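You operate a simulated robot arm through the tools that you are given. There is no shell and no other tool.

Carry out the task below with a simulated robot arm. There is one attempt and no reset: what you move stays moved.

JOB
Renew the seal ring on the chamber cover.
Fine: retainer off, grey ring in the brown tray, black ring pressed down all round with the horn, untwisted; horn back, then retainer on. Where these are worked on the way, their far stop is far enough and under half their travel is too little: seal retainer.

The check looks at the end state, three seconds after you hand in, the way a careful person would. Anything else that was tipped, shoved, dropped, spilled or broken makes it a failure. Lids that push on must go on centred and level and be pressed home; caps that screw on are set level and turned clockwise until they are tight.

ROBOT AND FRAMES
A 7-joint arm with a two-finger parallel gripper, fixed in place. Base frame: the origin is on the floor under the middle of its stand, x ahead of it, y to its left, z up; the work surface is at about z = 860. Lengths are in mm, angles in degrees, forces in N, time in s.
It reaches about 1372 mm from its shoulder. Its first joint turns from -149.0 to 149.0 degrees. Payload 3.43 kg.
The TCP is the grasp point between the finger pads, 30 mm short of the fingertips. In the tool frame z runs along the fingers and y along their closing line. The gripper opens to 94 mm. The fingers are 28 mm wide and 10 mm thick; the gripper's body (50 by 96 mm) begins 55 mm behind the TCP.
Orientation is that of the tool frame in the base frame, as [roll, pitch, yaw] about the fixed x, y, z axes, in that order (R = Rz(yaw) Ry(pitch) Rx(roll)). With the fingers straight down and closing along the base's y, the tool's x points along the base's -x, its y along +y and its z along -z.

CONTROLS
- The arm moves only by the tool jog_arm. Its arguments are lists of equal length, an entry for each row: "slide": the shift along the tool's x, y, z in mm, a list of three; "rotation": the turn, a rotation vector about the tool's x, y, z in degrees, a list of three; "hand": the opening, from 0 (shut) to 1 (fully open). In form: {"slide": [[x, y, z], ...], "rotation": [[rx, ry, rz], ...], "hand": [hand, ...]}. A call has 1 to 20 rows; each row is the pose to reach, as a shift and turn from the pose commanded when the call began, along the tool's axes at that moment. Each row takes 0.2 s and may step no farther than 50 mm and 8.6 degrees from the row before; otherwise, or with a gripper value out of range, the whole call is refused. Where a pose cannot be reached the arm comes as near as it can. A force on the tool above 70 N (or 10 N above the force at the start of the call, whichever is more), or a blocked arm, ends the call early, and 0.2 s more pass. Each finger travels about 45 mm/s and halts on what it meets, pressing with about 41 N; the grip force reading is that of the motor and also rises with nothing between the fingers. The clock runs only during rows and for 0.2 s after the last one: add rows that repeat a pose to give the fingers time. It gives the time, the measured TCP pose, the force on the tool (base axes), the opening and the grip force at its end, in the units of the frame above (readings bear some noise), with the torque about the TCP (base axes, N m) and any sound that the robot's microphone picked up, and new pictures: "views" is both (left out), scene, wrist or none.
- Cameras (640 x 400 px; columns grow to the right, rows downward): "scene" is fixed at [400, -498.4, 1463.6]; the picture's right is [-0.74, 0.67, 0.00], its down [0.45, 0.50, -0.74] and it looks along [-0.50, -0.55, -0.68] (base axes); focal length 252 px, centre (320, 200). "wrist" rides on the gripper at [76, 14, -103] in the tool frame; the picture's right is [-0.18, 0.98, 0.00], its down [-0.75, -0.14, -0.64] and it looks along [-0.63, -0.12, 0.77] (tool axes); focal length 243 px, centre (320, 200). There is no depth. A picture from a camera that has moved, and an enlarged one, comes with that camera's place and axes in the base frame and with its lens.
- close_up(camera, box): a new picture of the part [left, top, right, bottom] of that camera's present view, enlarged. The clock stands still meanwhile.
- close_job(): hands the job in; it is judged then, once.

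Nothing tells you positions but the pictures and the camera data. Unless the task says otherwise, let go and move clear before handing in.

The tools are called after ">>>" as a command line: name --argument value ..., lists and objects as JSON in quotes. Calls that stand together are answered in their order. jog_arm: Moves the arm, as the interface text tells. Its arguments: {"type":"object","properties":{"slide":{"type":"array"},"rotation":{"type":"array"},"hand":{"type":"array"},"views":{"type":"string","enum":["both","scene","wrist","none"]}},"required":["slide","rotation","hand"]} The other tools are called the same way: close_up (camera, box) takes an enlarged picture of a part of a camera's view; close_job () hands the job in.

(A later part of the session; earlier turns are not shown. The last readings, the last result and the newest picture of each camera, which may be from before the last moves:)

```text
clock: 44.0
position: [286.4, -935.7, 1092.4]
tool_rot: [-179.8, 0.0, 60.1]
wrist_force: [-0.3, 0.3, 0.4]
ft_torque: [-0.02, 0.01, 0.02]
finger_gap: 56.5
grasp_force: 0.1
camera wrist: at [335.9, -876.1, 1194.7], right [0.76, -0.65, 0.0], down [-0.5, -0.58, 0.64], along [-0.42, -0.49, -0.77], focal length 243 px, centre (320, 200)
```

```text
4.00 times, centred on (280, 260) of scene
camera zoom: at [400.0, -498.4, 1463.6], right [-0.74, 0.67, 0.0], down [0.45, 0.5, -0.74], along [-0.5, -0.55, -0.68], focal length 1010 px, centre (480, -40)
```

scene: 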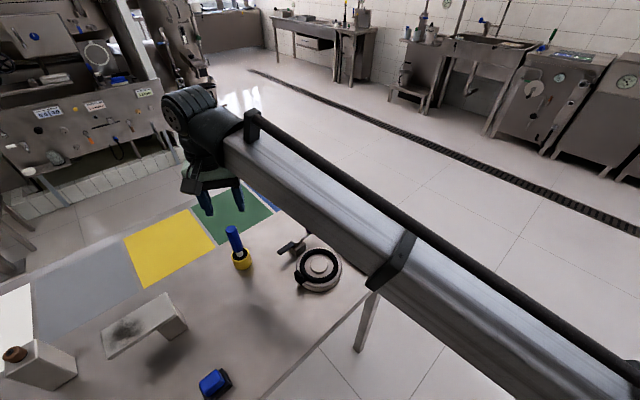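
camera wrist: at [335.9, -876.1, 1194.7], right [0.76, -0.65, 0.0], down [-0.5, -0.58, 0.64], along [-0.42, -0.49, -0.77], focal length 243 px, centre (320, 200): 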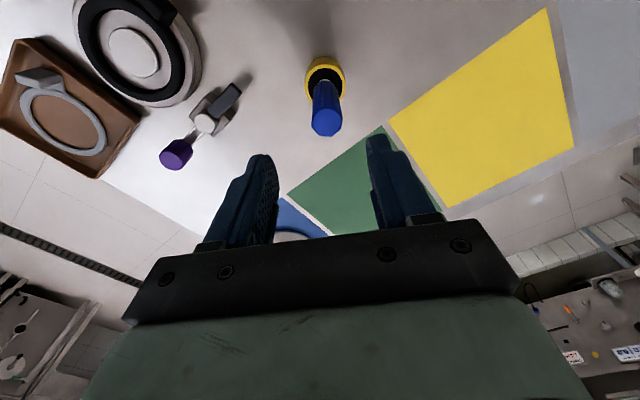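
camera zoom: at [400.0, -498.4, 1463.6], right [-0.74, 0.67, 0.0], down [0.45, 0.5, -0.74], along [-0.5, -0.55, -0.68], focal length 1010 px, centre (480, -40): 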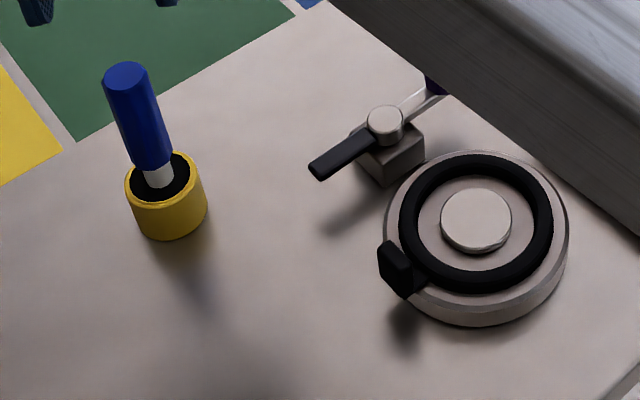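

The horn stands upright: handle top at about (287.3, -941.8, 998), with the cup top at z ≈ 897. I'll centre over it and lower part-way to verify the alignment.

>>> jog_arm --slide '[[-4.6, 4.1, 15], [-4.6, 4.1, 35], [-4.6, 4.1, 54]]' --rotation '[[0, 0, 0], [0, 0, 0], [0, 0, 0]]' --hand '[0.6, 0.6, 0.6]' --views "wrist"

>>> close_up --camera "wrist" --box '[200, 40, 440, 220]'

>>> close_up --camera "scene" --box '[180, 180, 300, 280]'

```text
clock: 44.8
position: [288.2, -942.4, 1038.9]
tool_rot: [-179.9, 0.0, 60.0]
wrist_force: [-0.1, -0.1, 0.7]
ft_torque: [-0.01, 0.0, -0.04]
finger_gap: 56.3
grasp_force: 0.1
camera wrist: at [337.8, -882.8, 1140.0], right [0.76, -0.65, 0.0], down [-0.5, -0.58, 0.64], along [-0.42, -0.49, -0.77], focal length 243 px, centre (320, 200)
```

wrist: 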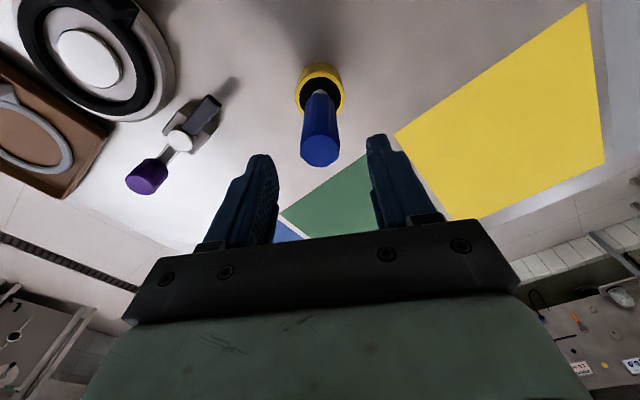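

```text
2.22 times, centred on (320, 130) of wrist
camera zoom: at [337.8, -882.8, 1140.0], right [0.76, -0.65, 0.0], down [-0.5, -0.58, 0.64], along [-0.42, -0.49, -0.77], focal length 539 px, centre (320, 356)
```

zoom: 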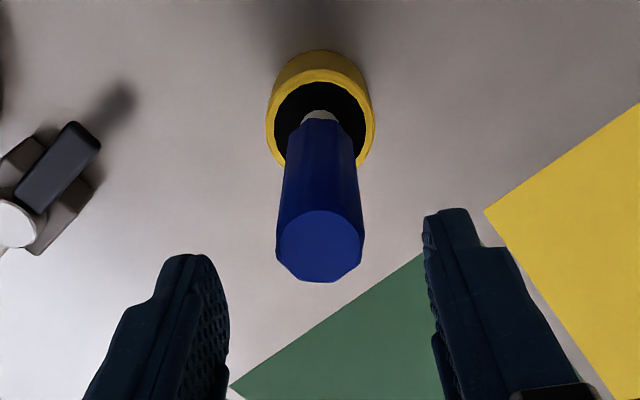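

```text
4.00 times, centred on (240, 230) of scene
camera zoom: at [400.0, -498.4, 1463.6], right [-0.74, 0.67, 0.0], down [0.45, 0.5, -0.74], along [-0.5, -0.55, -0.68], focal length 1010 px, centre (640, 80)
```

zoom: 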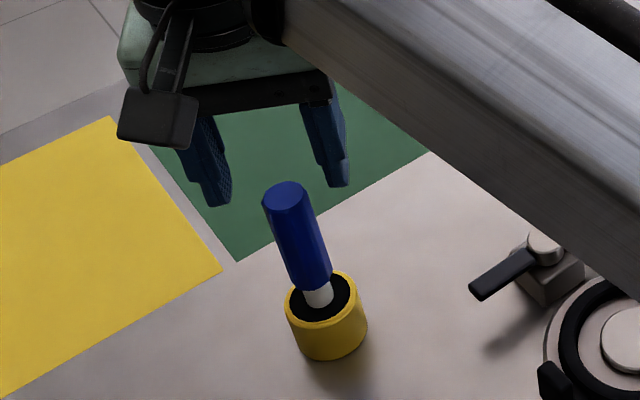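

The alignment is within 1 mm. I'll lower around the handle and grip it.

>>> jog_arm --slide '[[0.5, -0.5, 20], [0.5, -0.5, 40], [0.5, -0.5, 60], [0.5, -0.5, 76], [0.5, -0.5, 76], [0.5, -0.5, 76], [0.5, -0.5, 76], [0.5, -0.5, 76], [0.5, -0.5, 76]]' --rotation '[[0, 0, 0], [0, 0, 0], [0, 0, 0], [0, 0, 0], [0, 0, 0], [0, 0, 0], [0, 0, 0], [0, 0, 0], [0, 0, 0]]' --hand '[0.6, 0.6, 0.6, 0.6, 0.45, 0.3, 0.2, 0, 0]'

>>> close_up --camera "scene" --box '[180, 180, 300, 280]'

```text
clock: 46.8
position: [289.9, -940.8, 962.7]
tool_rot: [-180.0, 0.0, 60.0]
wrist_force: [-1.8, 1.8, -1.1]
ft_torque: [0.15, 0.24, 0.01]
finger_gap: 24.9
grasp_force: 41.3
camera wrist: at [338.7, -882.2, 1063.9], right [0.76, -0.65, 0.0], down [-0.5, -0.58, 0.64], along [-0.42, -0.49, -0.77], focal length 243 px, centre (320, 200)
```

scene: 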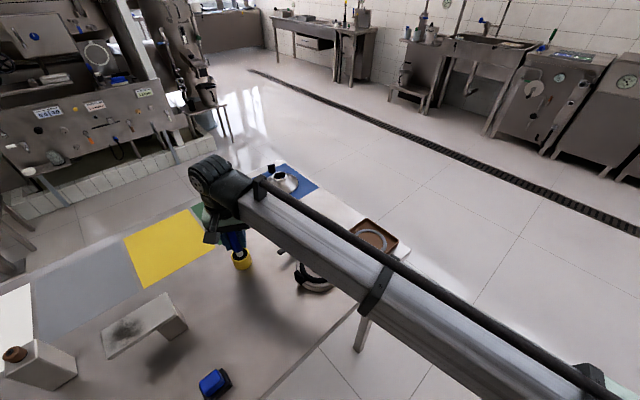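
wrist: 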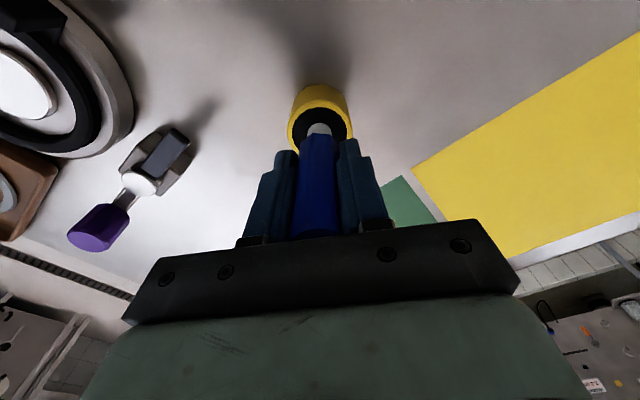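

```text
4.00 times, centred on (240, 230) of scene
camera zoom: at [400.0, -498.4, 1463.6], right [-0.74, 0.67, 0.0], down [0.45, 0.5, -0.74], along [-0.5, -0.55, -0.68], focal length 1010 px, centre (640, 80)
```

zoom: 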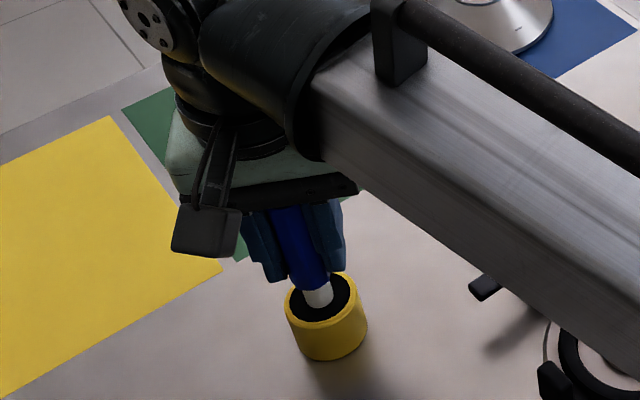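

The horn is gripped. I'll lift it straight up and look at its tip.

>>> jog_arm --slide '[[0, 0, -10], [0, 0, -25], [0, 0, -50], [0, 0, -80], [0, 0, -110]]' --rotation '[[0, 0, 0], [0, 0, 0], [0, 0, 0], [0, 0, 0], [0, 0, 0]]' --hand '[0, 0, 0, 0, 0]'

>>> close_up --camera "scene" --box '[160, 160, 300, 280]'

>>> close_up --camera "wrist" --box '[220, 40, 420, 240]'

```text
clock: 48.0
position: [289.4, -942.5, 1071.8]
tool_rot: [-179.9, 0.1, 60.1]
wrist_force: [0.3, 0.4, -0.6]
ft_torque: [0.0, 0.0, -0.03]
finger_gap: 24.6
grasp_force: 40.7
camera wrist: at [337.8, -882.9, 1173.3], right [0.76, -0.65, 0.0], down [-0.5, -0.58, 0.64], along [-0.42, -0.49, -0.77], focal length 243 px, centre (320, 200)
```

scene: 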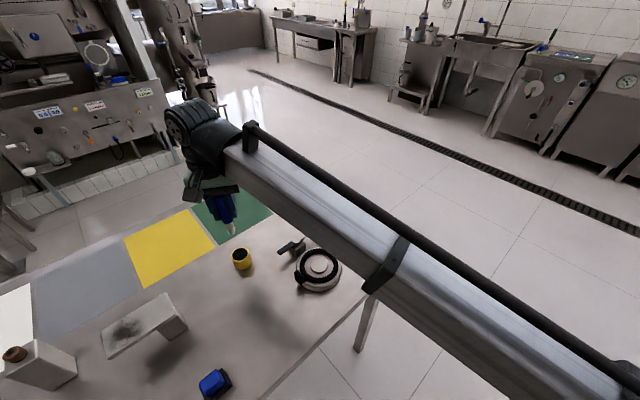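
wrist: 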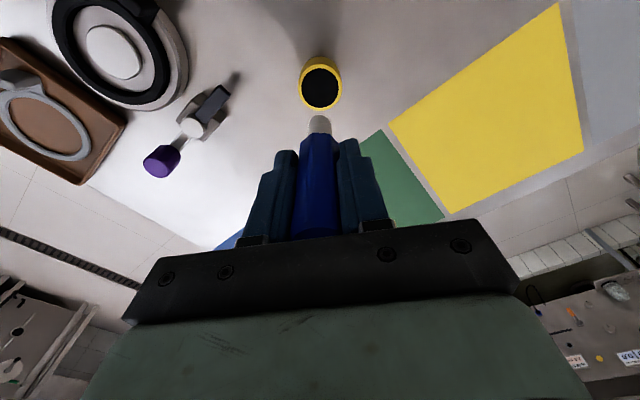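

```text
3.33 times, centred on (230, 220) of scene
camera zoom: at [400.0, -498.4, 1463.6], right [-0.74, 0.67, 0.0], down [0.45, 0.5, -0.74], along [-0.5, -0.55, -0.68], focal length 842 px, centre (620, 133)
```

zoom: 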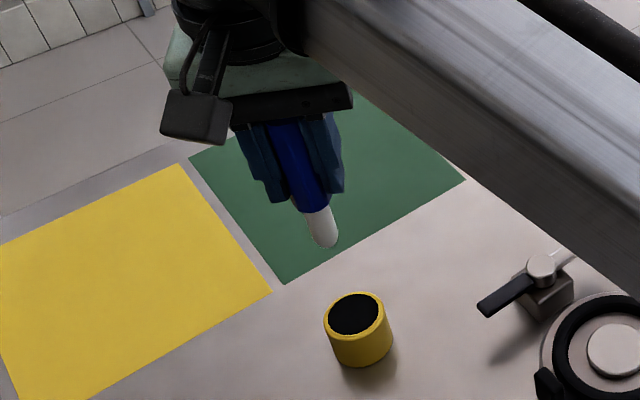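

```text
2.00 times, centred on (320, 140) of wrist
camera zoom: at [337.8, -882.9, 1173.3], right [0.76, -0.65, 0.0], down [-0.5, -0.58, 0.64], along [-0.42, -0.49, -0.77], focal length 485 px, centre (320, 320)
```

zoom: 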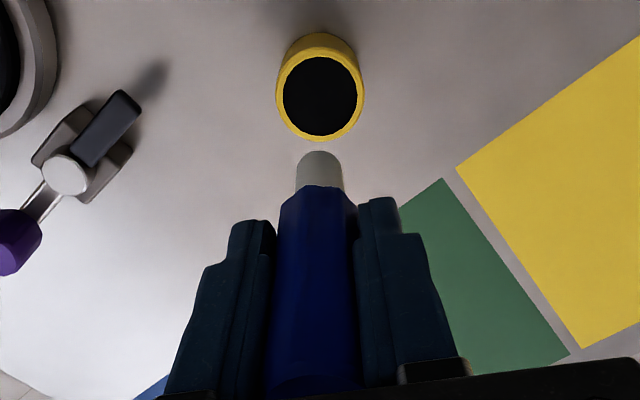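

The horn has a short rounded white tip about 90 mm below the TCP. I'll carry it over the ring, turning to yaw 90 so the tool axes line up with the base, and hover over the −x side of the ring.

>>> jog_arm --slide '[[7, -35, 0], [14, -70, 0], [21, -105, 0], [28, -140, 0], [35, -175, 0], [42, -210, 10], [48, -241.8, 35], [48, -241.8, 50]]' --rotation '[[0, 0, -4], [0, 0, -8], [0, 0, -12], [0, 0, -16], [0, 0, -20], [0, 0, -25], [0, 0, -30], [0, 0, -30]]' --hand '[0, 0, 0, 0, 0, 0, 0, 0]'

>>> close_up --camera "scene" --box '[270, 200, 370, 300]'

>>> close_up --camera "wrist" --box '[160, 0, 480, 200]'

```text
clock: 49.8
position: [103.0, -777.5, 1022.7]
tool_rot: [-179.9, 0.0, 90.1]
wrist_force: [-0.2, -0.2, -1.1]
ft_torque: [-0.02, 0.01, 0.0]
finger_gap: 25.0
grasp_force: 40.9
camera wrist: at [116.9, -701.4, 1123.3], right [0.98, -0.18, 0.0], down [-0.14, -0.75, 0.64], along [-0.12, -0.63, -0.77], focal length 243 px, centre (320, 200)
```

scene: 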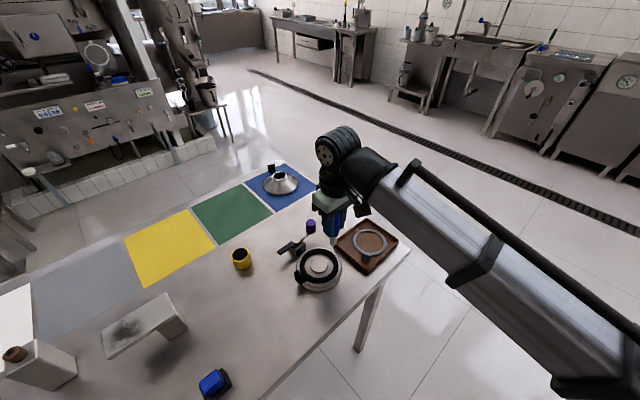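
wrist: 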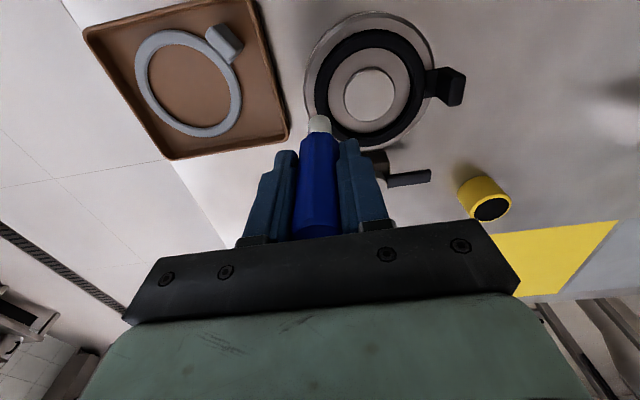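

```text
4.00 times, centred on (320, 250) of scene
camera zoom: at [400.0, -498.4, 1463.6], right [-0.74, 0.67, 0.0], down [0.45, 0.5, -0.74], along [-0.5, -0.55, -0.68], focal length 1010 px, centre (320, 0)
```

zoom: 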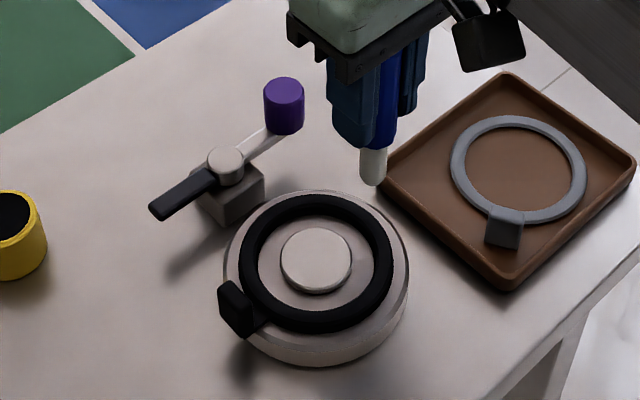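

```text
2.00 times, centred on (320, 100) of wrist
camera zoom: at [116.9, -701.4, 1123.3], right [0.98, -0.18, 0.0], down [-0.14, -0.75, 0.64], along [-0.12, -0.63, -0.77], focal length 485 px, centre (320, 400)
```

zoom: 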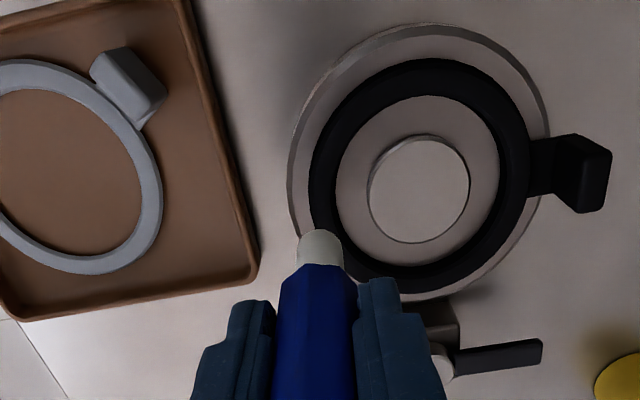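

I'll lower the horn until the tip is just above the ring and check its alignment on the band.

>>> jog_arm --slide '[[0, 0, 15], [0, 0, 30], [0, 0, 36]]' --rotation '[[0, 0, 0], [0, 0, 0], [0, 0, 0]]' --hand '[0, 0, 0]'

>>> close_up --camera "scene" --box '[285, 215, 365, 295]'

>>> close_up --camera "wrist" --box '[240, 20, 440, 160]'

```text
clock: 50.6
position: [103.6, -778.2, 985.5]
tool_rot: [-179.9, -0.1, 90.0]
wrist_force: [-0.5, 0.5, -1.6]
ft_torque: [-0.03, -0.02, -0.01]
finger_gap: 24.6
grasp_force: 41.3
camera wrist: at [116.0, -701.9, 1087.2], right [0.98, -0.18, 0.0], down [-0.14, -0.75, 0.64], along [-0.12, -0.63, -0.77], focal length 243 px, centre (320, 200)
```

scene: 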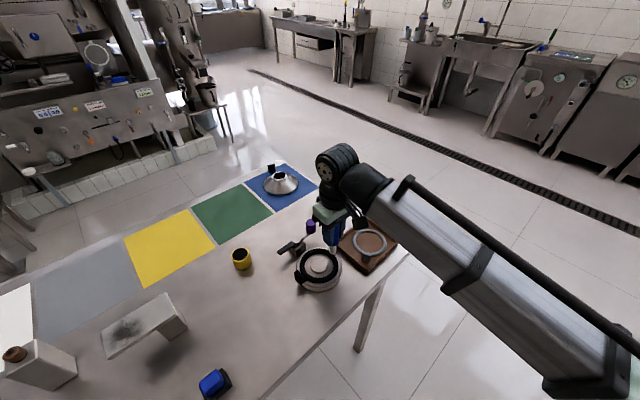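
wrist: 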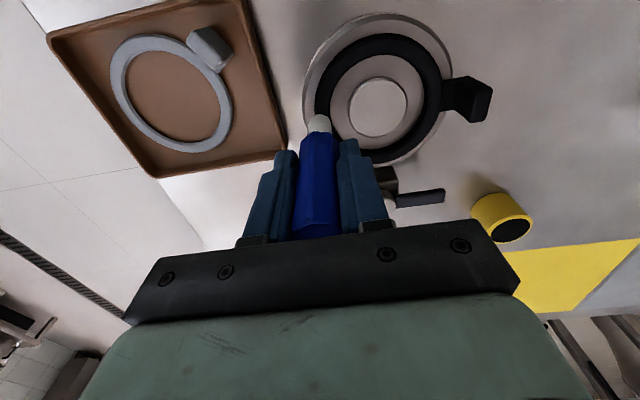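

```text
5.00 times, centred on (325, 255) of scene
camera zoom: at [400.0, -498.4, 1463.6], right [-0.74, 0.67, 0.0], down [0.45, 0.5, -0.74], along [-0.5, -0.55, -0.68], focal length 1263 px, centre (295, -75)
```

zoom: 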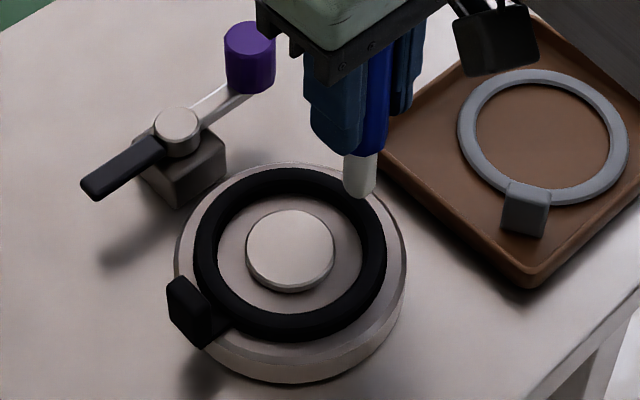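

```text
2.86 times, centred on (340, 90) of wrist
camera zoom: at [116.0, -701.9, 1087.2], right [0.98, -0.18, 0.0], down [-0.14, -0.75, 0.64], along [-0.12, -0.63, -0.77], focal length 693 px, centre (263, 514)
```

zoom: 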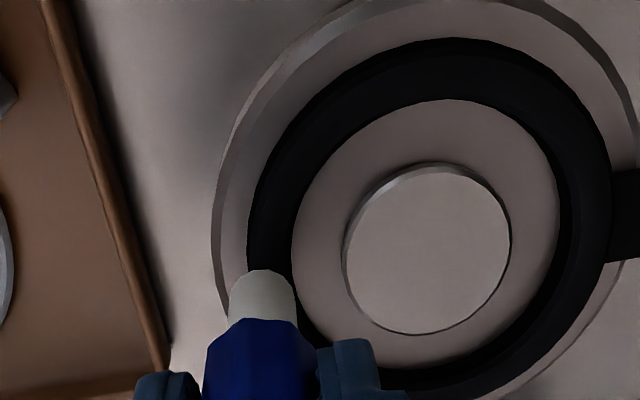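

The tip is centred on the tool axis, and the ring and cover are concentric at about (148.7, −779.3). The ring stands slightly proud. I'll press at the −x point in small steps to find the contact height and how it yields.

>>> jog_arm --slide '[[-0.8, 0.3, 2], [-0.8, 0.3, 4]]' --rotation '[[0, 0, 0], [0, 0, 0]]' --hand '[0, 0]' --views "none"

>>> jog_arm --slide '[[0, 0, 1], [0, 0, 2]]' --rotation '[[0, 0, 0], [0, 0, 0]]' --hand '[0, 0]' --views "none"

>>> jog_arm --slide '[[0, 0, 1], [0, 0, 2]]' --rotation '[[0, 0, 0], [0, 0, 0]]' --hand '[0, 0]' --views "wrist"

```text
clock: 51.2
position: [104.3, -778.9, 982.1]
tool_rot: [-180.0, -0.1, 90.0]
wrist_force: [-0.1, -0.8, 0.8]
ft_torque: [0.0, -0.01, 0.01]
finger_gap: 24.5
grasp_force: 40.9
```

```text
clock: 51.8
position: [103.7, -778.2, 980.6]
tool_rot: [-179.9, -0.1, 90.0]
wrist_force: [0.1, 0.6, 0.0]
ft_torque: [0.0, 0.01, -0.02]
finger_gap: 24.5
grasp_force: 40.6
```

```text
clock: 52.4
position: [103.2, -778.4, 978.3]
tool_rot: [-179.9, -0.1, 90.0]
wrist_force: [0.2, 0.3, -0.2]
ft_torque: [-0.01, 0.0, 0.01]
finger_gap: 24.8
grasp_force: 41.3
camera wrist: at [117.2, -702.8, 1079.9], right [0.98, -0.18, 0.0], down [-0.14, -0.75, 0.64], along [-0.12, -0.63, -0.77], focal length 243 px, centre (320, 200)
```

wrist: 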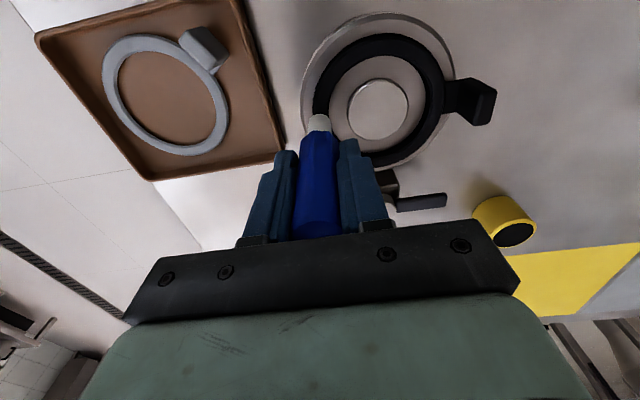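

No contact yet at TCP z ≈ 978, so I'll continue.

>>> jog_arm --slide '[[0, 0, 1], [0, 0, 2]]' --rotation '[[0, 0, 0], [0, 0, 0]]' --hand '[0, 0]' --views "none"

>>> jog_arm --slide '[[0, 0, 1], [0, 0, 2]]' --rotation '[[0, 0, 0], [0, 0, 0]]' --hand '[0, 0]' --views "none"

>>> jog_arm --slide '[[0, 0, 1], [0, 0, 2]]' --rotation '[[0, 0, 0], [0, 0, 0]]' --hand '[0, 0]' --views "wrist"

```text
clock: 53.0
position: [104.0, -778.7, 976.6]
tool_rot: [180.0, 0.2, 90.0]
wrist_force: [3.0, -0.4, 21.6]
ft_torque: [-0.05, -0.44, -0.01]
finger_gap: 24.7
grasp_force: 41.0
```

```text
clock: 53.6
position: [103.9, -778.3, 974.7]
tool_rot: [-180.0, -0.1, 90.1]
wrist_force: [4.9, -1.3, 34.6]
ft_torque: [-0.12, -0.6, -0.02]
finger_gap: 24.7
grasp_force: 40.8
```

```text
clock: 54.2
position: [105.2, -778.0, 973.4]
tool_rot: [-179.8, 0.0, 90.0]
wrist_force: [1.4, -1.1, 33.3]
ft_torque: [-0.1, -0.52, -0.02]
finger_gap: 24.5
grasp_force: 40.8
camera wrist: at [116.9, -701.6, 1074.5], right [0.98, -0.18, 0.0], down [-0.14, -0.75, 0.64], along [-0.12, -0.63, -0.77], focal length 243 px, centre (320, 200)
```

wrist: 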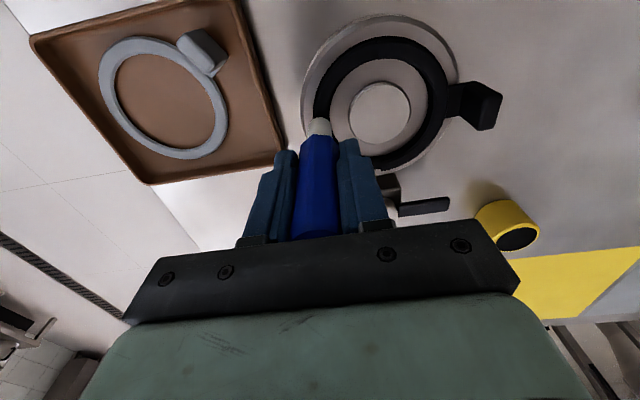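

The force plateaued near 33 N while the tool kept descending. I need to see whether the ring is moving or the horn is slipping in the grip.

>>> close_up --camera "wrist" --box '[240, 20, 440, 160]'

>>> close_up --camera "scene" --box '[285, 215, 365, 295]'

```text
2.86 times, centred on (340, 90) of wrist
camera zoom: at [116.9, -701.6, 1074.5], right [0.98, -0.18, 0.0], down [-0.14, -0.75, 0.64], along [-0.12, -0.63, -0.77], focal length 693 px, centre (263, 514)
```

zoom: 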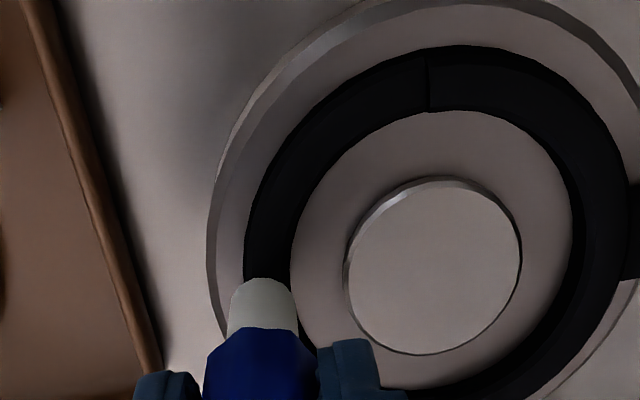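

```text
5.00 times, centred on (325, 255) of scene
camera zoom: at [400.0, -498.4, 1463.6], right [-0.74, 0.67, 0.0], down [0.45, 0.5, -0.74], along [-0.5, -0.55, -0.68], focal length 1263 px, centre (295, -75)
```

zoom: 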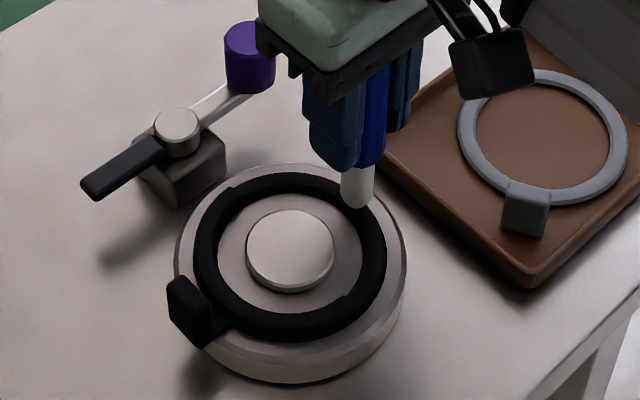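

The ring is segmented. The half I pressed has dropped and there are visible steps at the ±y seams, though the horn also slid slightly in the grip. I'll lift and look.

>>> jog_arm --slide '[[0, 0, -6], [0, 0, -14]]' --rotation '[[0, 0, 0], [0, 0, 0]]' --hand '[0, 0]'

>>> close_up --camera "wrist" --box '[240, 0, 440, 140]'

>>> close_up --camera "scene" --box '[285, 230, 355, 295]'

```text
clock: 54.8
position: [104.2, -778.8, 986.0]
tool_rot: [-179.9, -0.1, 89.9]
wrist_force: [0.1, 0.2, 0.2]
ft_torque: [0.0, -0.01, 0.0]
finger_gap: 24.6
grasp_force: 40.8
camera wrist: at [117.3, -702.5, 1087.1], right [0.98, -0.18, 0.0], down [-0.14, -0.76, 0.64], along [-0.12, -0.63, -0.77], focal length 243 px, centre (320, 200)
```

scene: 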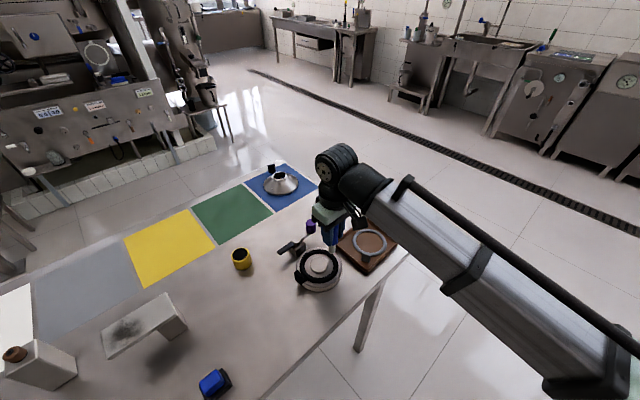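
wrist: 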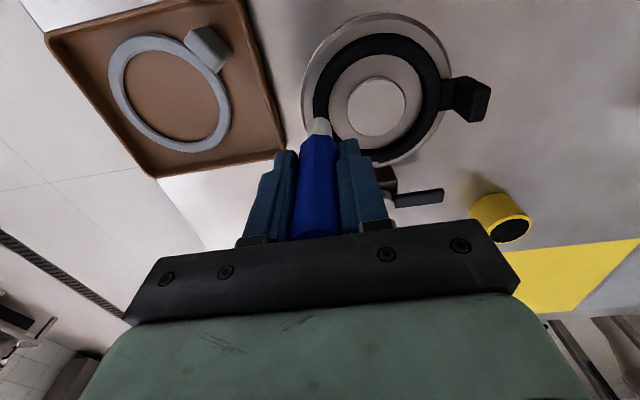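

```text
2.86 times, centred on (340, 70) of wrist
camera zoom: at [117.3, -702.5, 1087.1], right [0.98, -0.18, 0.0], down [-0.14, -0.76, 0.64], along [-0.12, -0.63, -0.77], focal length 693 px, centre (263, 571)
```

zoom: 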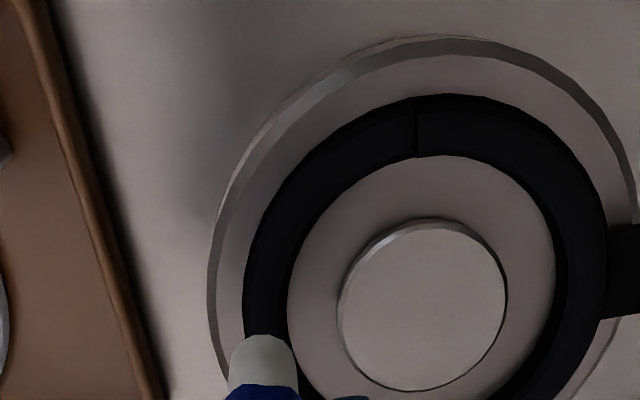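

```text
6.15 times, centred on (320, 262) of scene
camera zoom: at [400.0, -498.4, 1463.6], right [-0.74, 0.67, 0.0], down [0.45, 0.5, -0.74], along [-0.5, -0.55, -0.68], focal length 1554 px, centre (320, -185)
```

zoom: 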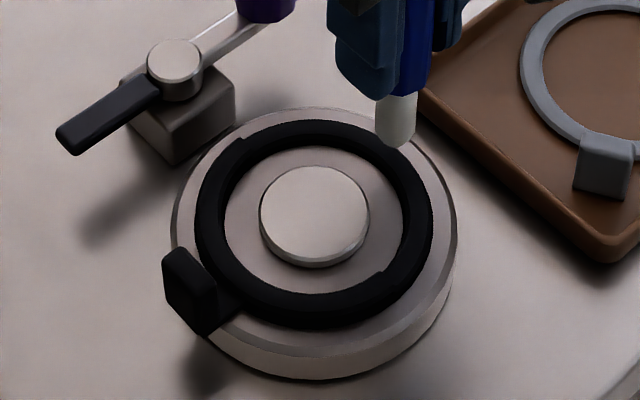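

The −x half has sunk into the groove, and the tab-side half is still proud by a visible step. I'll press other points, limiting the force to about 25–30 N, starting with 135°.

>>> jog_arm --slide '[[16, 6.6, 0], [31.8, 13.2, 0], [31.8, 13.2, 7], [31.8, 13.2, 11], [31.8, 13.2, 13]]' --rotation '[[0, 0, 0], [0, 0, 0], [0, 0, 0], [0, 0, 0], [0, 0, 0]]' --hand '[0, 0, 0, 0, 0]' --views "none"

>>> jog_arm --slide '[[0, 0, 1], [0, 0, 1]]' --rotation '[[0, 0, 0], [0, 0, 0]]' --hand '[0, 0]' --views "none"

```text
clock: 56.0
position: [117.2, -746.8, 973.1]
tool_rot: [180.0, 0.0, 90.0]
wrist_force: [0.2, 0.7, 1.7]
ft_torque: [0.05, 0.11, -0.01]
finger_gap: 24.6
grasp_force: 40.9
```

```text
clock: 56.6
position: [116.3, -746.0, 973.5]
tool_rot: [-180.0, -0.1, 90.1]
wrist_force: [0.1, -0.1, 15.7]
ft_torque: [-0.05, 0.14, 0.02]
finger_gap: 24.8
grasp_force: 40.9
```

It's stiff here at the seated height, so this part is home. I'll press slightly more for certainty, then move to 225°.

>>> jog_arm --slide '[[0, 0, 0.7], [0, 0, 0.7], [0, 0, -8], [0, 0, -14], [-30, 0, -14], [-63.6, 0, -14], [-63.6, 0, -6], [-63.6, 0, -1], [-63.6, 0, 0]]' --rotation '[[0, 0, 0], [0, 0, 0], [0, 0, 0], [0, 0, 0], [0, 0, 0], [0, 0, 0], [0, 0, 0], [0, 0, 0], [0, 0, 0]]' --hand '[0, 0, 0, 0, 0, 0, 0, 0, 0]' --views "none"

>>> jog_arm --slide '[[0, 0, 0.7], [0, 0, 0.7]]' --rotation '[[0, 0, 0], [0, 0, 0]]' --hand '[0, 0]' --views "wrist"

>>> close_up --camera "wrist" --box '[240, 0, 440, 140]'

```text
clock: 58.6
position: [117.2, -810.1, 973.7]
tool_rot: [-179.8, -0.1, 90.0]
wrist_force: [0.3, 0.1, 15.0]
ft_torque: [0.08, -0.16, 0.0]
finger_gap: 24.7
grasp_force: 41.2
```

```text
clock: 59.2
position: [116.0, -810.0, 972.2]
tool_rot: [-180.0, 0.0, 90.0]
wrist_force: [-1.6, -0.9, 24.4]
ft_torque: [0.05, 0.39, 0.01]
finger_gap: 24.8
grasp_force: 41.4
camera wrist: at [129.9, -733.9, 1074.1], right [0.98, -0.18, 0.0], down [-0.14, -0.75, 0.64], along [-0.12, -0.63, -0.77], focal length 243 px, centre (320, 200)
```

wrist: 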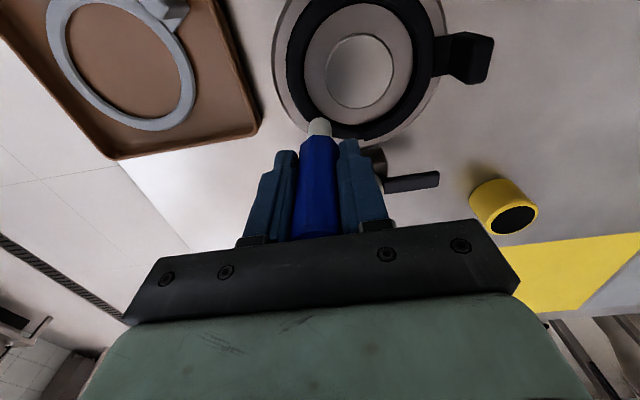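

```text
2.86 times, centred on (340, 70) of wrist
camera zoom: at [129.9, -733.9, 1074.1], right [0.98, -0.18, 0.0], down [-0.14, -0.75, 0.64], along [-0.12, -0.63, -0.77], focal length 693 px, centre (263, 571)
```

zoom: 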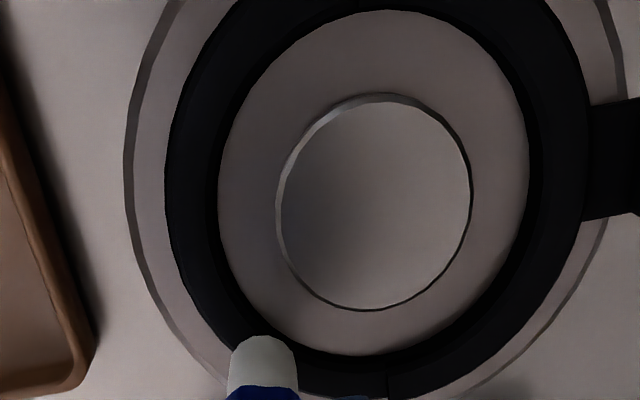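

Seated here too. Now the tab side: I'll lift, cross over to 0° and press in small steps.

>>> jog_arm --slide '[[0, 0, -8], [0, 0, -17], [10.6, 25, -17], [21, 51, -17], [31.8, 76, -17], [31.8, 76, -10], [31.8, 76, -6]]' --rotation '[[0, 0, 0], [0, 0, 0], [0, 0, 0], [0, 0, 0], [0, 0, 0], [0, 0, 0], [0, 0, 0]]' --hand '[0, 0, 0, 0, 0, 0, 0]' --views "wrist"

>>> close_up --camera "wrist" --box '[220, 0, 420, 140]'

>>> close_up --camera "scene" --box '[285, 220, 365, 295]'

```text
clock: 60.8
position: [193.9, -777.8, 979.5]
tool_rot: [-179.9, -0.2, 90.1]
wrist_force: [-0.3, 0.2, -1.3]
ft_torque: [-0.02, -0.01, -0.02]
finger_gap: 24.6
grasp_force: 41.5
camera wrist: at [206.8, -702.2, 1080.9], right [0.98, -0.18, 0.0], down [-0.14, -0.75, 0.64], along [-0.12, -0.63, -0.77], focal length 243 px, centre (320, 200)
```

wrist: 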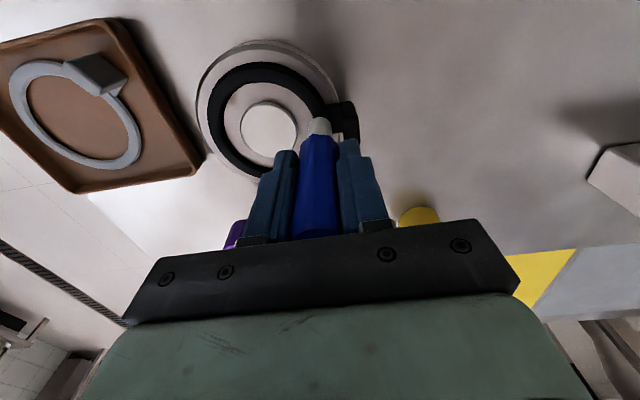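

```text
2.86 times, centred on (320, 70) of wrist
camera zoom: at [206.8, -702.2, 1080.9], right [0.98, -0.18, 0.0], down [-0.14, -0.75, 0.64], along [-0.12, -0.63, -0.77], focal length 693 px, centre (320, 571)
```

zoom: 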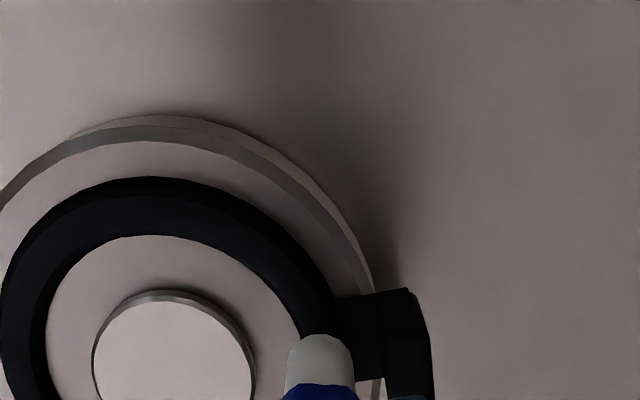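

```text
5.33 times, centred on (325, 258) of scene
camera zoom: at [400.0, -498.4, 1463.6], right [-0.74, 0.67, 0.0], down [0.45, 0.5, -0.74], along [-0.5, -0.55, -0.68], focal length 1347 px, centre (293, -107)
```

zoom: 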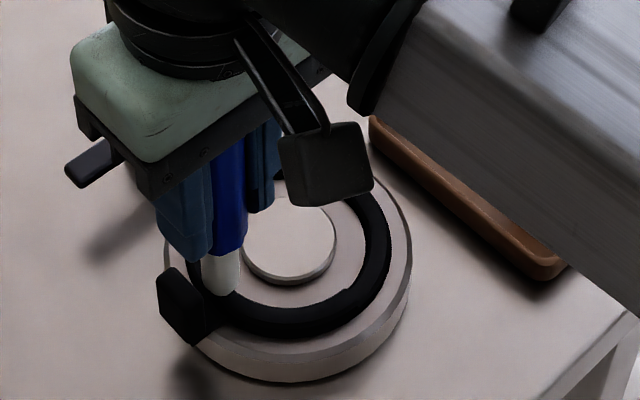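

The horn is positioned just inside the tab. I'll press down in small steps.

>>> jog_arm --slide '[[0, 0, 1], [0, 0, 2]]' --rotation '[[0, 0, 0], [0, 0, 0]]' --hand '[0, 0]' --views "none"

>>> jog_arm --slide '[[0, 0, 1], [0, 0, 1.5]]' --rotation '[[0, 0, 0], [0, 0, 0]]' --hand '[0, 0]' --views "none"

>>> jog_arm --slide '[[0, 0, 1], [0, 0, 1.5]]' --rotation '[[0, 0, 0], [0, 0, 0]]' --hand '[0, 0]' --views "none"

```text
clock: 61.4
position: [193.7, -778.7, 976.2]
tool_rot: [180.0, -0.2, 90.0]
wrist_force: [-0.4, -0.5, -1.3]
ft_torque: [0.02, -0.01, 0.0]
finger_gap: 24.7
grasp_force: 40.9
```

```text
clock: 62.0
position: [192.3, -778.3, 974.8]
tool_rot: [-180.0, -0.1, 90.0]
wrist_force: [1.7, 0.1, 2.8]
ft_torque: [0.03, -0.2, -0.02]
finger_gap: 24.8
grasp_force: 41.3
```

```text
clock: 62.6
position: [191.7, -778.5, 974.6]
tool_rot: [180.0, 0.1, 90.0]
wrist_force: [1.5, -1.8, 22.2]
ft_torque: [-0.14, -0.35, -0.05]
finger_gap: 24.8
grasp_force: 41.6
```

Contact reached. I'll press a bit more and watch for the segment yielding.

>>> jog_arm --slide '[[0, 0, 0.5], [0, 0, 1]]' --rotation '[[0, 0, 0], [0, 0, 0]]' --hand '[0, 0]' --views "none"

>>> jog_arm --slide '[[0, 0, 0.5], [0, 0, 1]]' --rotation '[[0, 0, 0], [0, 0, 0]]' --hand '[0, 0]' --views "wrist"

>>> close_up --camera "wrist" --box '[220, 0, 420, 140]'

>>> close_up --camera "scene" --box '[285, 220, 365, 295]'

```text
clock: 63.2
position: [191.3, -778.9, 972.4]
tool_rot: [-180.0, 0.1, 90.1]
wrist_force: [0.1, -1.5, 32.8]
ft_torque: [-0.11, -0.26, -0.03]
finger_gap: 24.6
grasp_force: 40.9
```

```text
clock: 63.8
position: [191.6, -777.0, 970.4]
tool_rot: [-180.0, 0.0, 90.0]
wrist_force: [-1.9, -1.3, 32.7]
ft_torque: [-0.16, 0.37, -0.02]
finger_gap: 24.3
grasp_force: 41.4
camera wrist: at [205.8, -701.3, 1072.3], right [0.98, -0.18, 0.0], down [-0.14, -0.75, 0.64], along [-0.12, -0.63, -0.77], focal length 243 px, centre (320, 200)
```

wrist: 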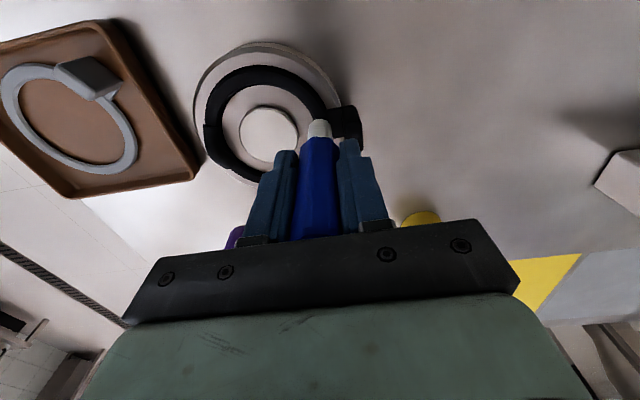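

```text
2.86 times, centred on (320, 70) of wrist
camera zoom: at [205.8, -701.3, 1072.3], right [0.98, -0.18, 0.0], down [-0.14, -0.75, 0.64], along [-0.12, -0.63, -0.77], focal length 693 px, centre (320, 571)
```

zoom: 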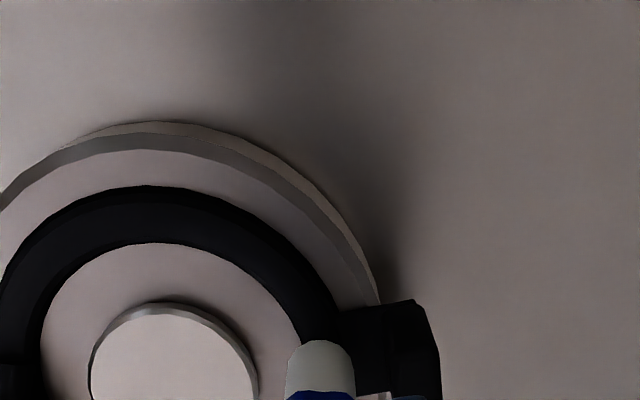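

```text
5.33 times, centred on (325, 258) of scene
camera zoom: at [400.0, -498.4, 1463.6], right [-0.74, 0.67, 0.0], down [0.45, 0.5, -0.74], along [-0.5, -0.55, -0.68], focal length 1347 px, centre (293, -107)
```

zoom: 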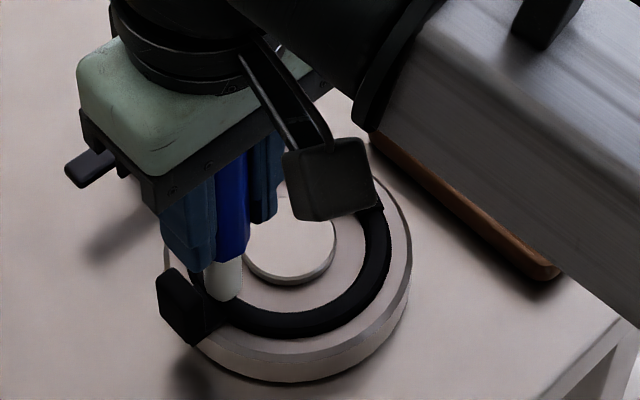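

Something changed on the opposite side: I see a step near 180°. I'll look at that more closely.

>>> close_up --camera "wrist" --box '[180, 40, 360, 190]'

>>> close_up --camera "scene" --box '[310, 235, 370, 290]'

```text
2.67 times, centred on (270, 115) of wrist
camera zoom: at [205.8, -701.3, 1072.3], right [0.98, -0.18, 0.0], down [-0.14, -0.75, 0.64], along [-0.12, -0.63, -0.77], focal length 647 px, centre (453, 427)
```

zoom: 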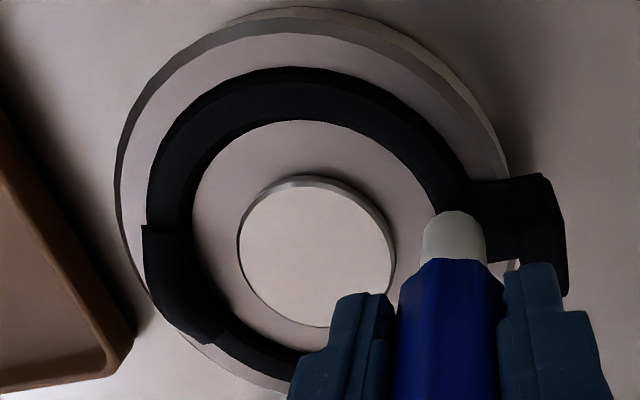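

```text
7.27 times, centred on (340, 262) of scene
camera zoom: at [400.0, -498.4, 1463.6], right [-0.74, 0.67, 0.0], down [0.45, 0.5, -0.74], along [-0.5, -0.55, -0.68], focal length 1836 px, centre (174, -254)
```

zoom: 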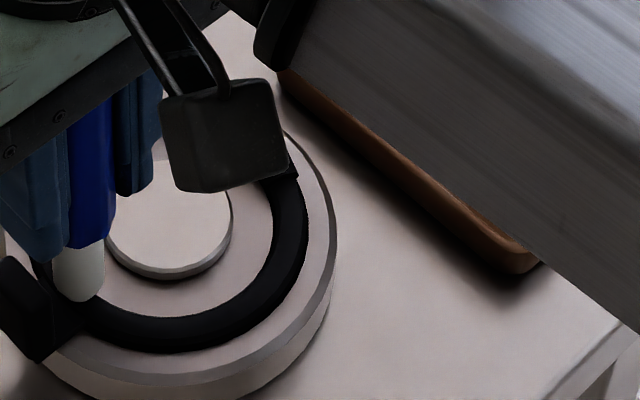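

One segment between about 180° and 235° has popped up while I pressed at 0°. I'll lift the horn and look at the whole ring.

>>> jog_arm --slide '[[0, 0, -8], [0, 0, -16], [20, 0, -40], [40, 10, -60], [60, 20, -70]]' --rotation '[[0, 0, 0], [0, 0, 0], [0, 0, 0], [0, 0, 0], [0, 0, 0]]' --hand '[0, 0, 0, 0, 0]'

>>> close_up --camera "wrist" --box '[180, 40, 360, 190]'

>>> close_up --camera "scene" --box '[285, 225, 365, 295]'

```text
clock: 65.0
position: [212.1, -719.8, 1040.5]
tool_rot: [-179.9, -0.1, 89.9]
wrist_force: [-0.1, -0.5, -0.3]
ft_torque: [0.01, 0.0, -0.01]
finger_gap: 24.7
grasp_force: 41.1
camera wrist: at [224.9, -643.7, 1141.9], right [0.98, -0.18, 0.0], down [-0.14, -0.75, 0.64], along [-0.12, -0.63, -0.77], focal length 243 px, centre (320, 200)
```

scene: 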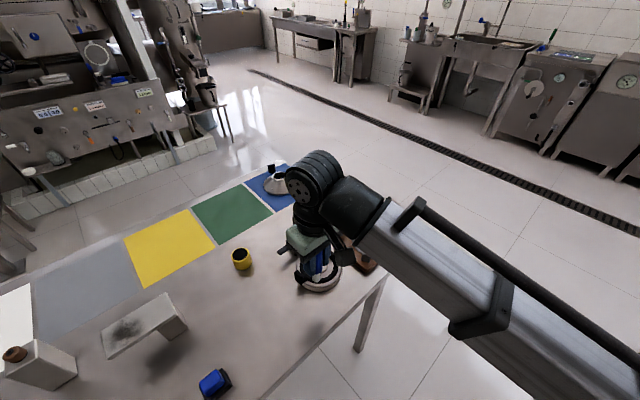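
wrist: 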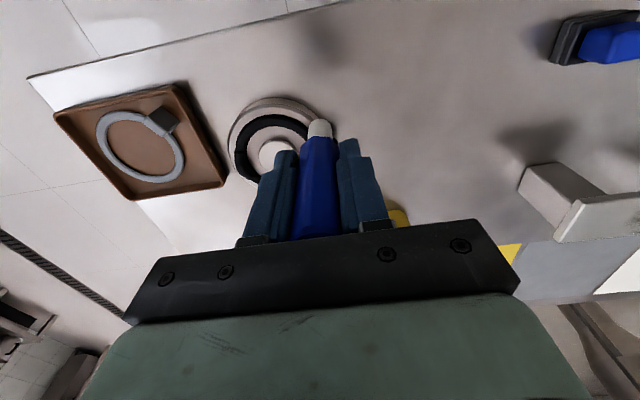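

```text
2.67 times, centred on (270, 115) of wrist
camera zoom: at [224.9, -643.7, 1141.9], right [0.98, -0.18, 0.0], down [-0.14, -0.75, 0.64], along [-0.12, -0.63, -0.77], focal length 647 px, centre (453, 427)
```

zoom: 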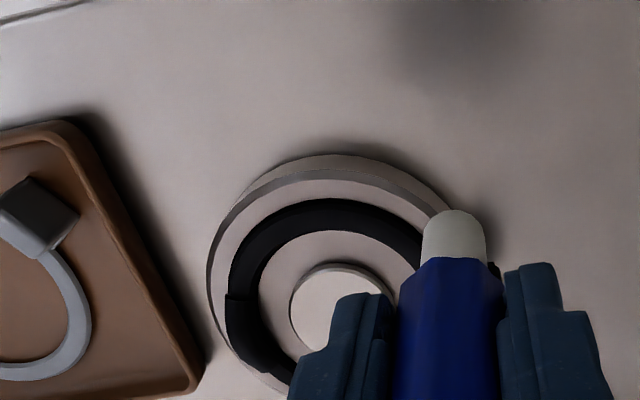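

```text
5.71 times, centred on (325, 260) of scene
camera zoom: at [400.0, -498.4, 1463.6], right [-0.74, 0.67, 0.0], down [0.45, 0.5, -0.74], along [-0.5, -0.55, -0.68], focal length 1443 px, centre (291, -143)
```

zoom: 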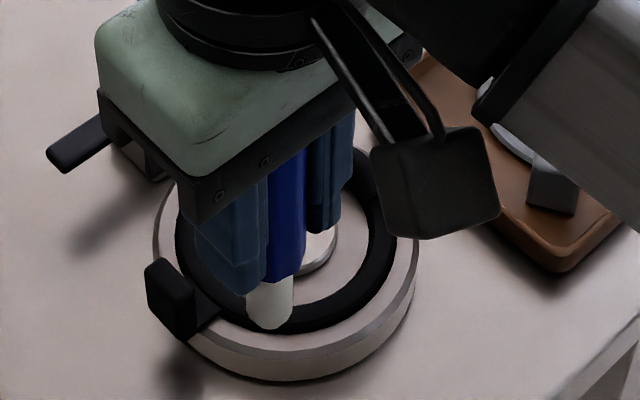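

The horn blocks the view, so I'll shift it to the −x side to see the whole ring.

>>> jog_arm --slide '[[-10, -40, 0], [-20, -80, 0], [-30, -125, 0]]' --rotation '[[0, 0, 0], [0, 0, 0], [0, 0, 0]]' --hand '[0, 0, 0]'

>>> close_up --camera "wrist" --box '[280, 10, 480, 160]'

>>> close_up --camera "scene" --box '[290, 235, 350, 295]'

```text
clock: 65.8
position: [85.7, -749.7, 1039.3]
tool_rot: [-180.0, -0.1, 90.1]
wrist_force: [-1.1, -0.4, -0.6]
ft_torque: [0.02, 0.0, -0.01]
finger_gap: 24.8
grasp_force: 41.0
camera wrist: at [98.9, -674.1, 1140.9], right [0.98, -0.18, 0.0], down [-0.14, -0.75, 0.64], along [-0.12, -0.63, -0.77], focal length 243 px, centre (320, 200)
```

scene: 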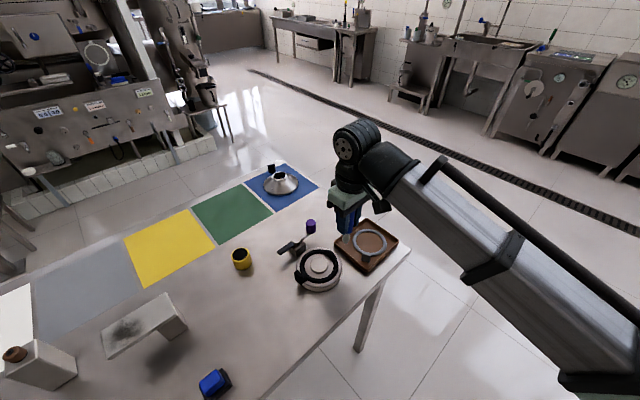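
wrist: 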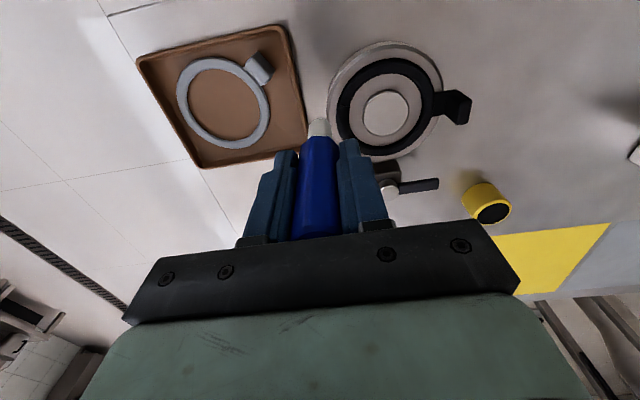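

```text
2.67 times, centred on (380, 85) of wrist
camera zoom: at [98.9, -674.1, 1140.9], right [0.98, -0.18, 0.0], down [-0.14, -0.75, 0.64], along [-0.12, -0.63, -0.77], focal length 647 px, centre (160, 507)
```

zoom: 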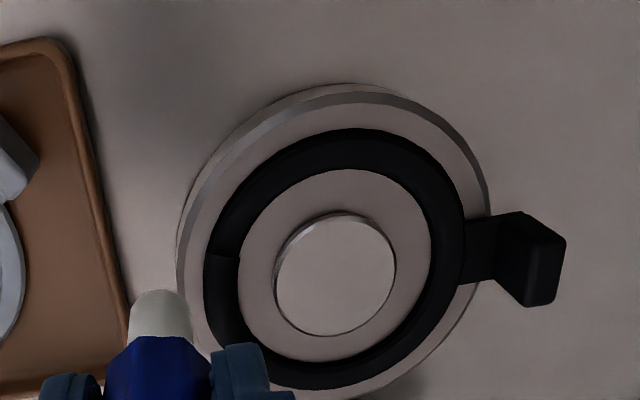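

```text
6.67 times, centred on (320, 265) of scene
camera zoom: at [400.0, -498.4, 1463.6], right [-0.74, 0.67, 0.0], down [0.45, 0.5, -0.74], along [-0.5, -0.55, -0.68], focal length 1684 px, centre (320, -233)
```

zoom: 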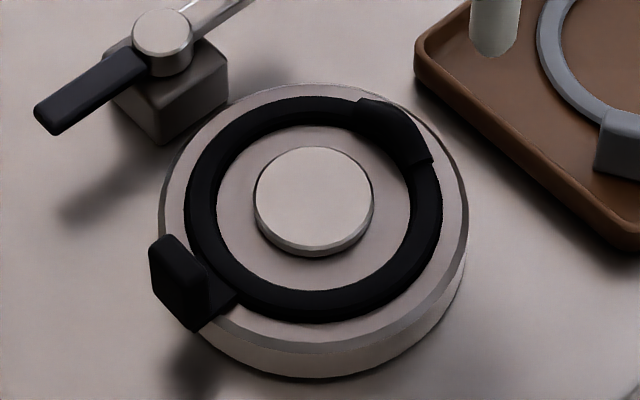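

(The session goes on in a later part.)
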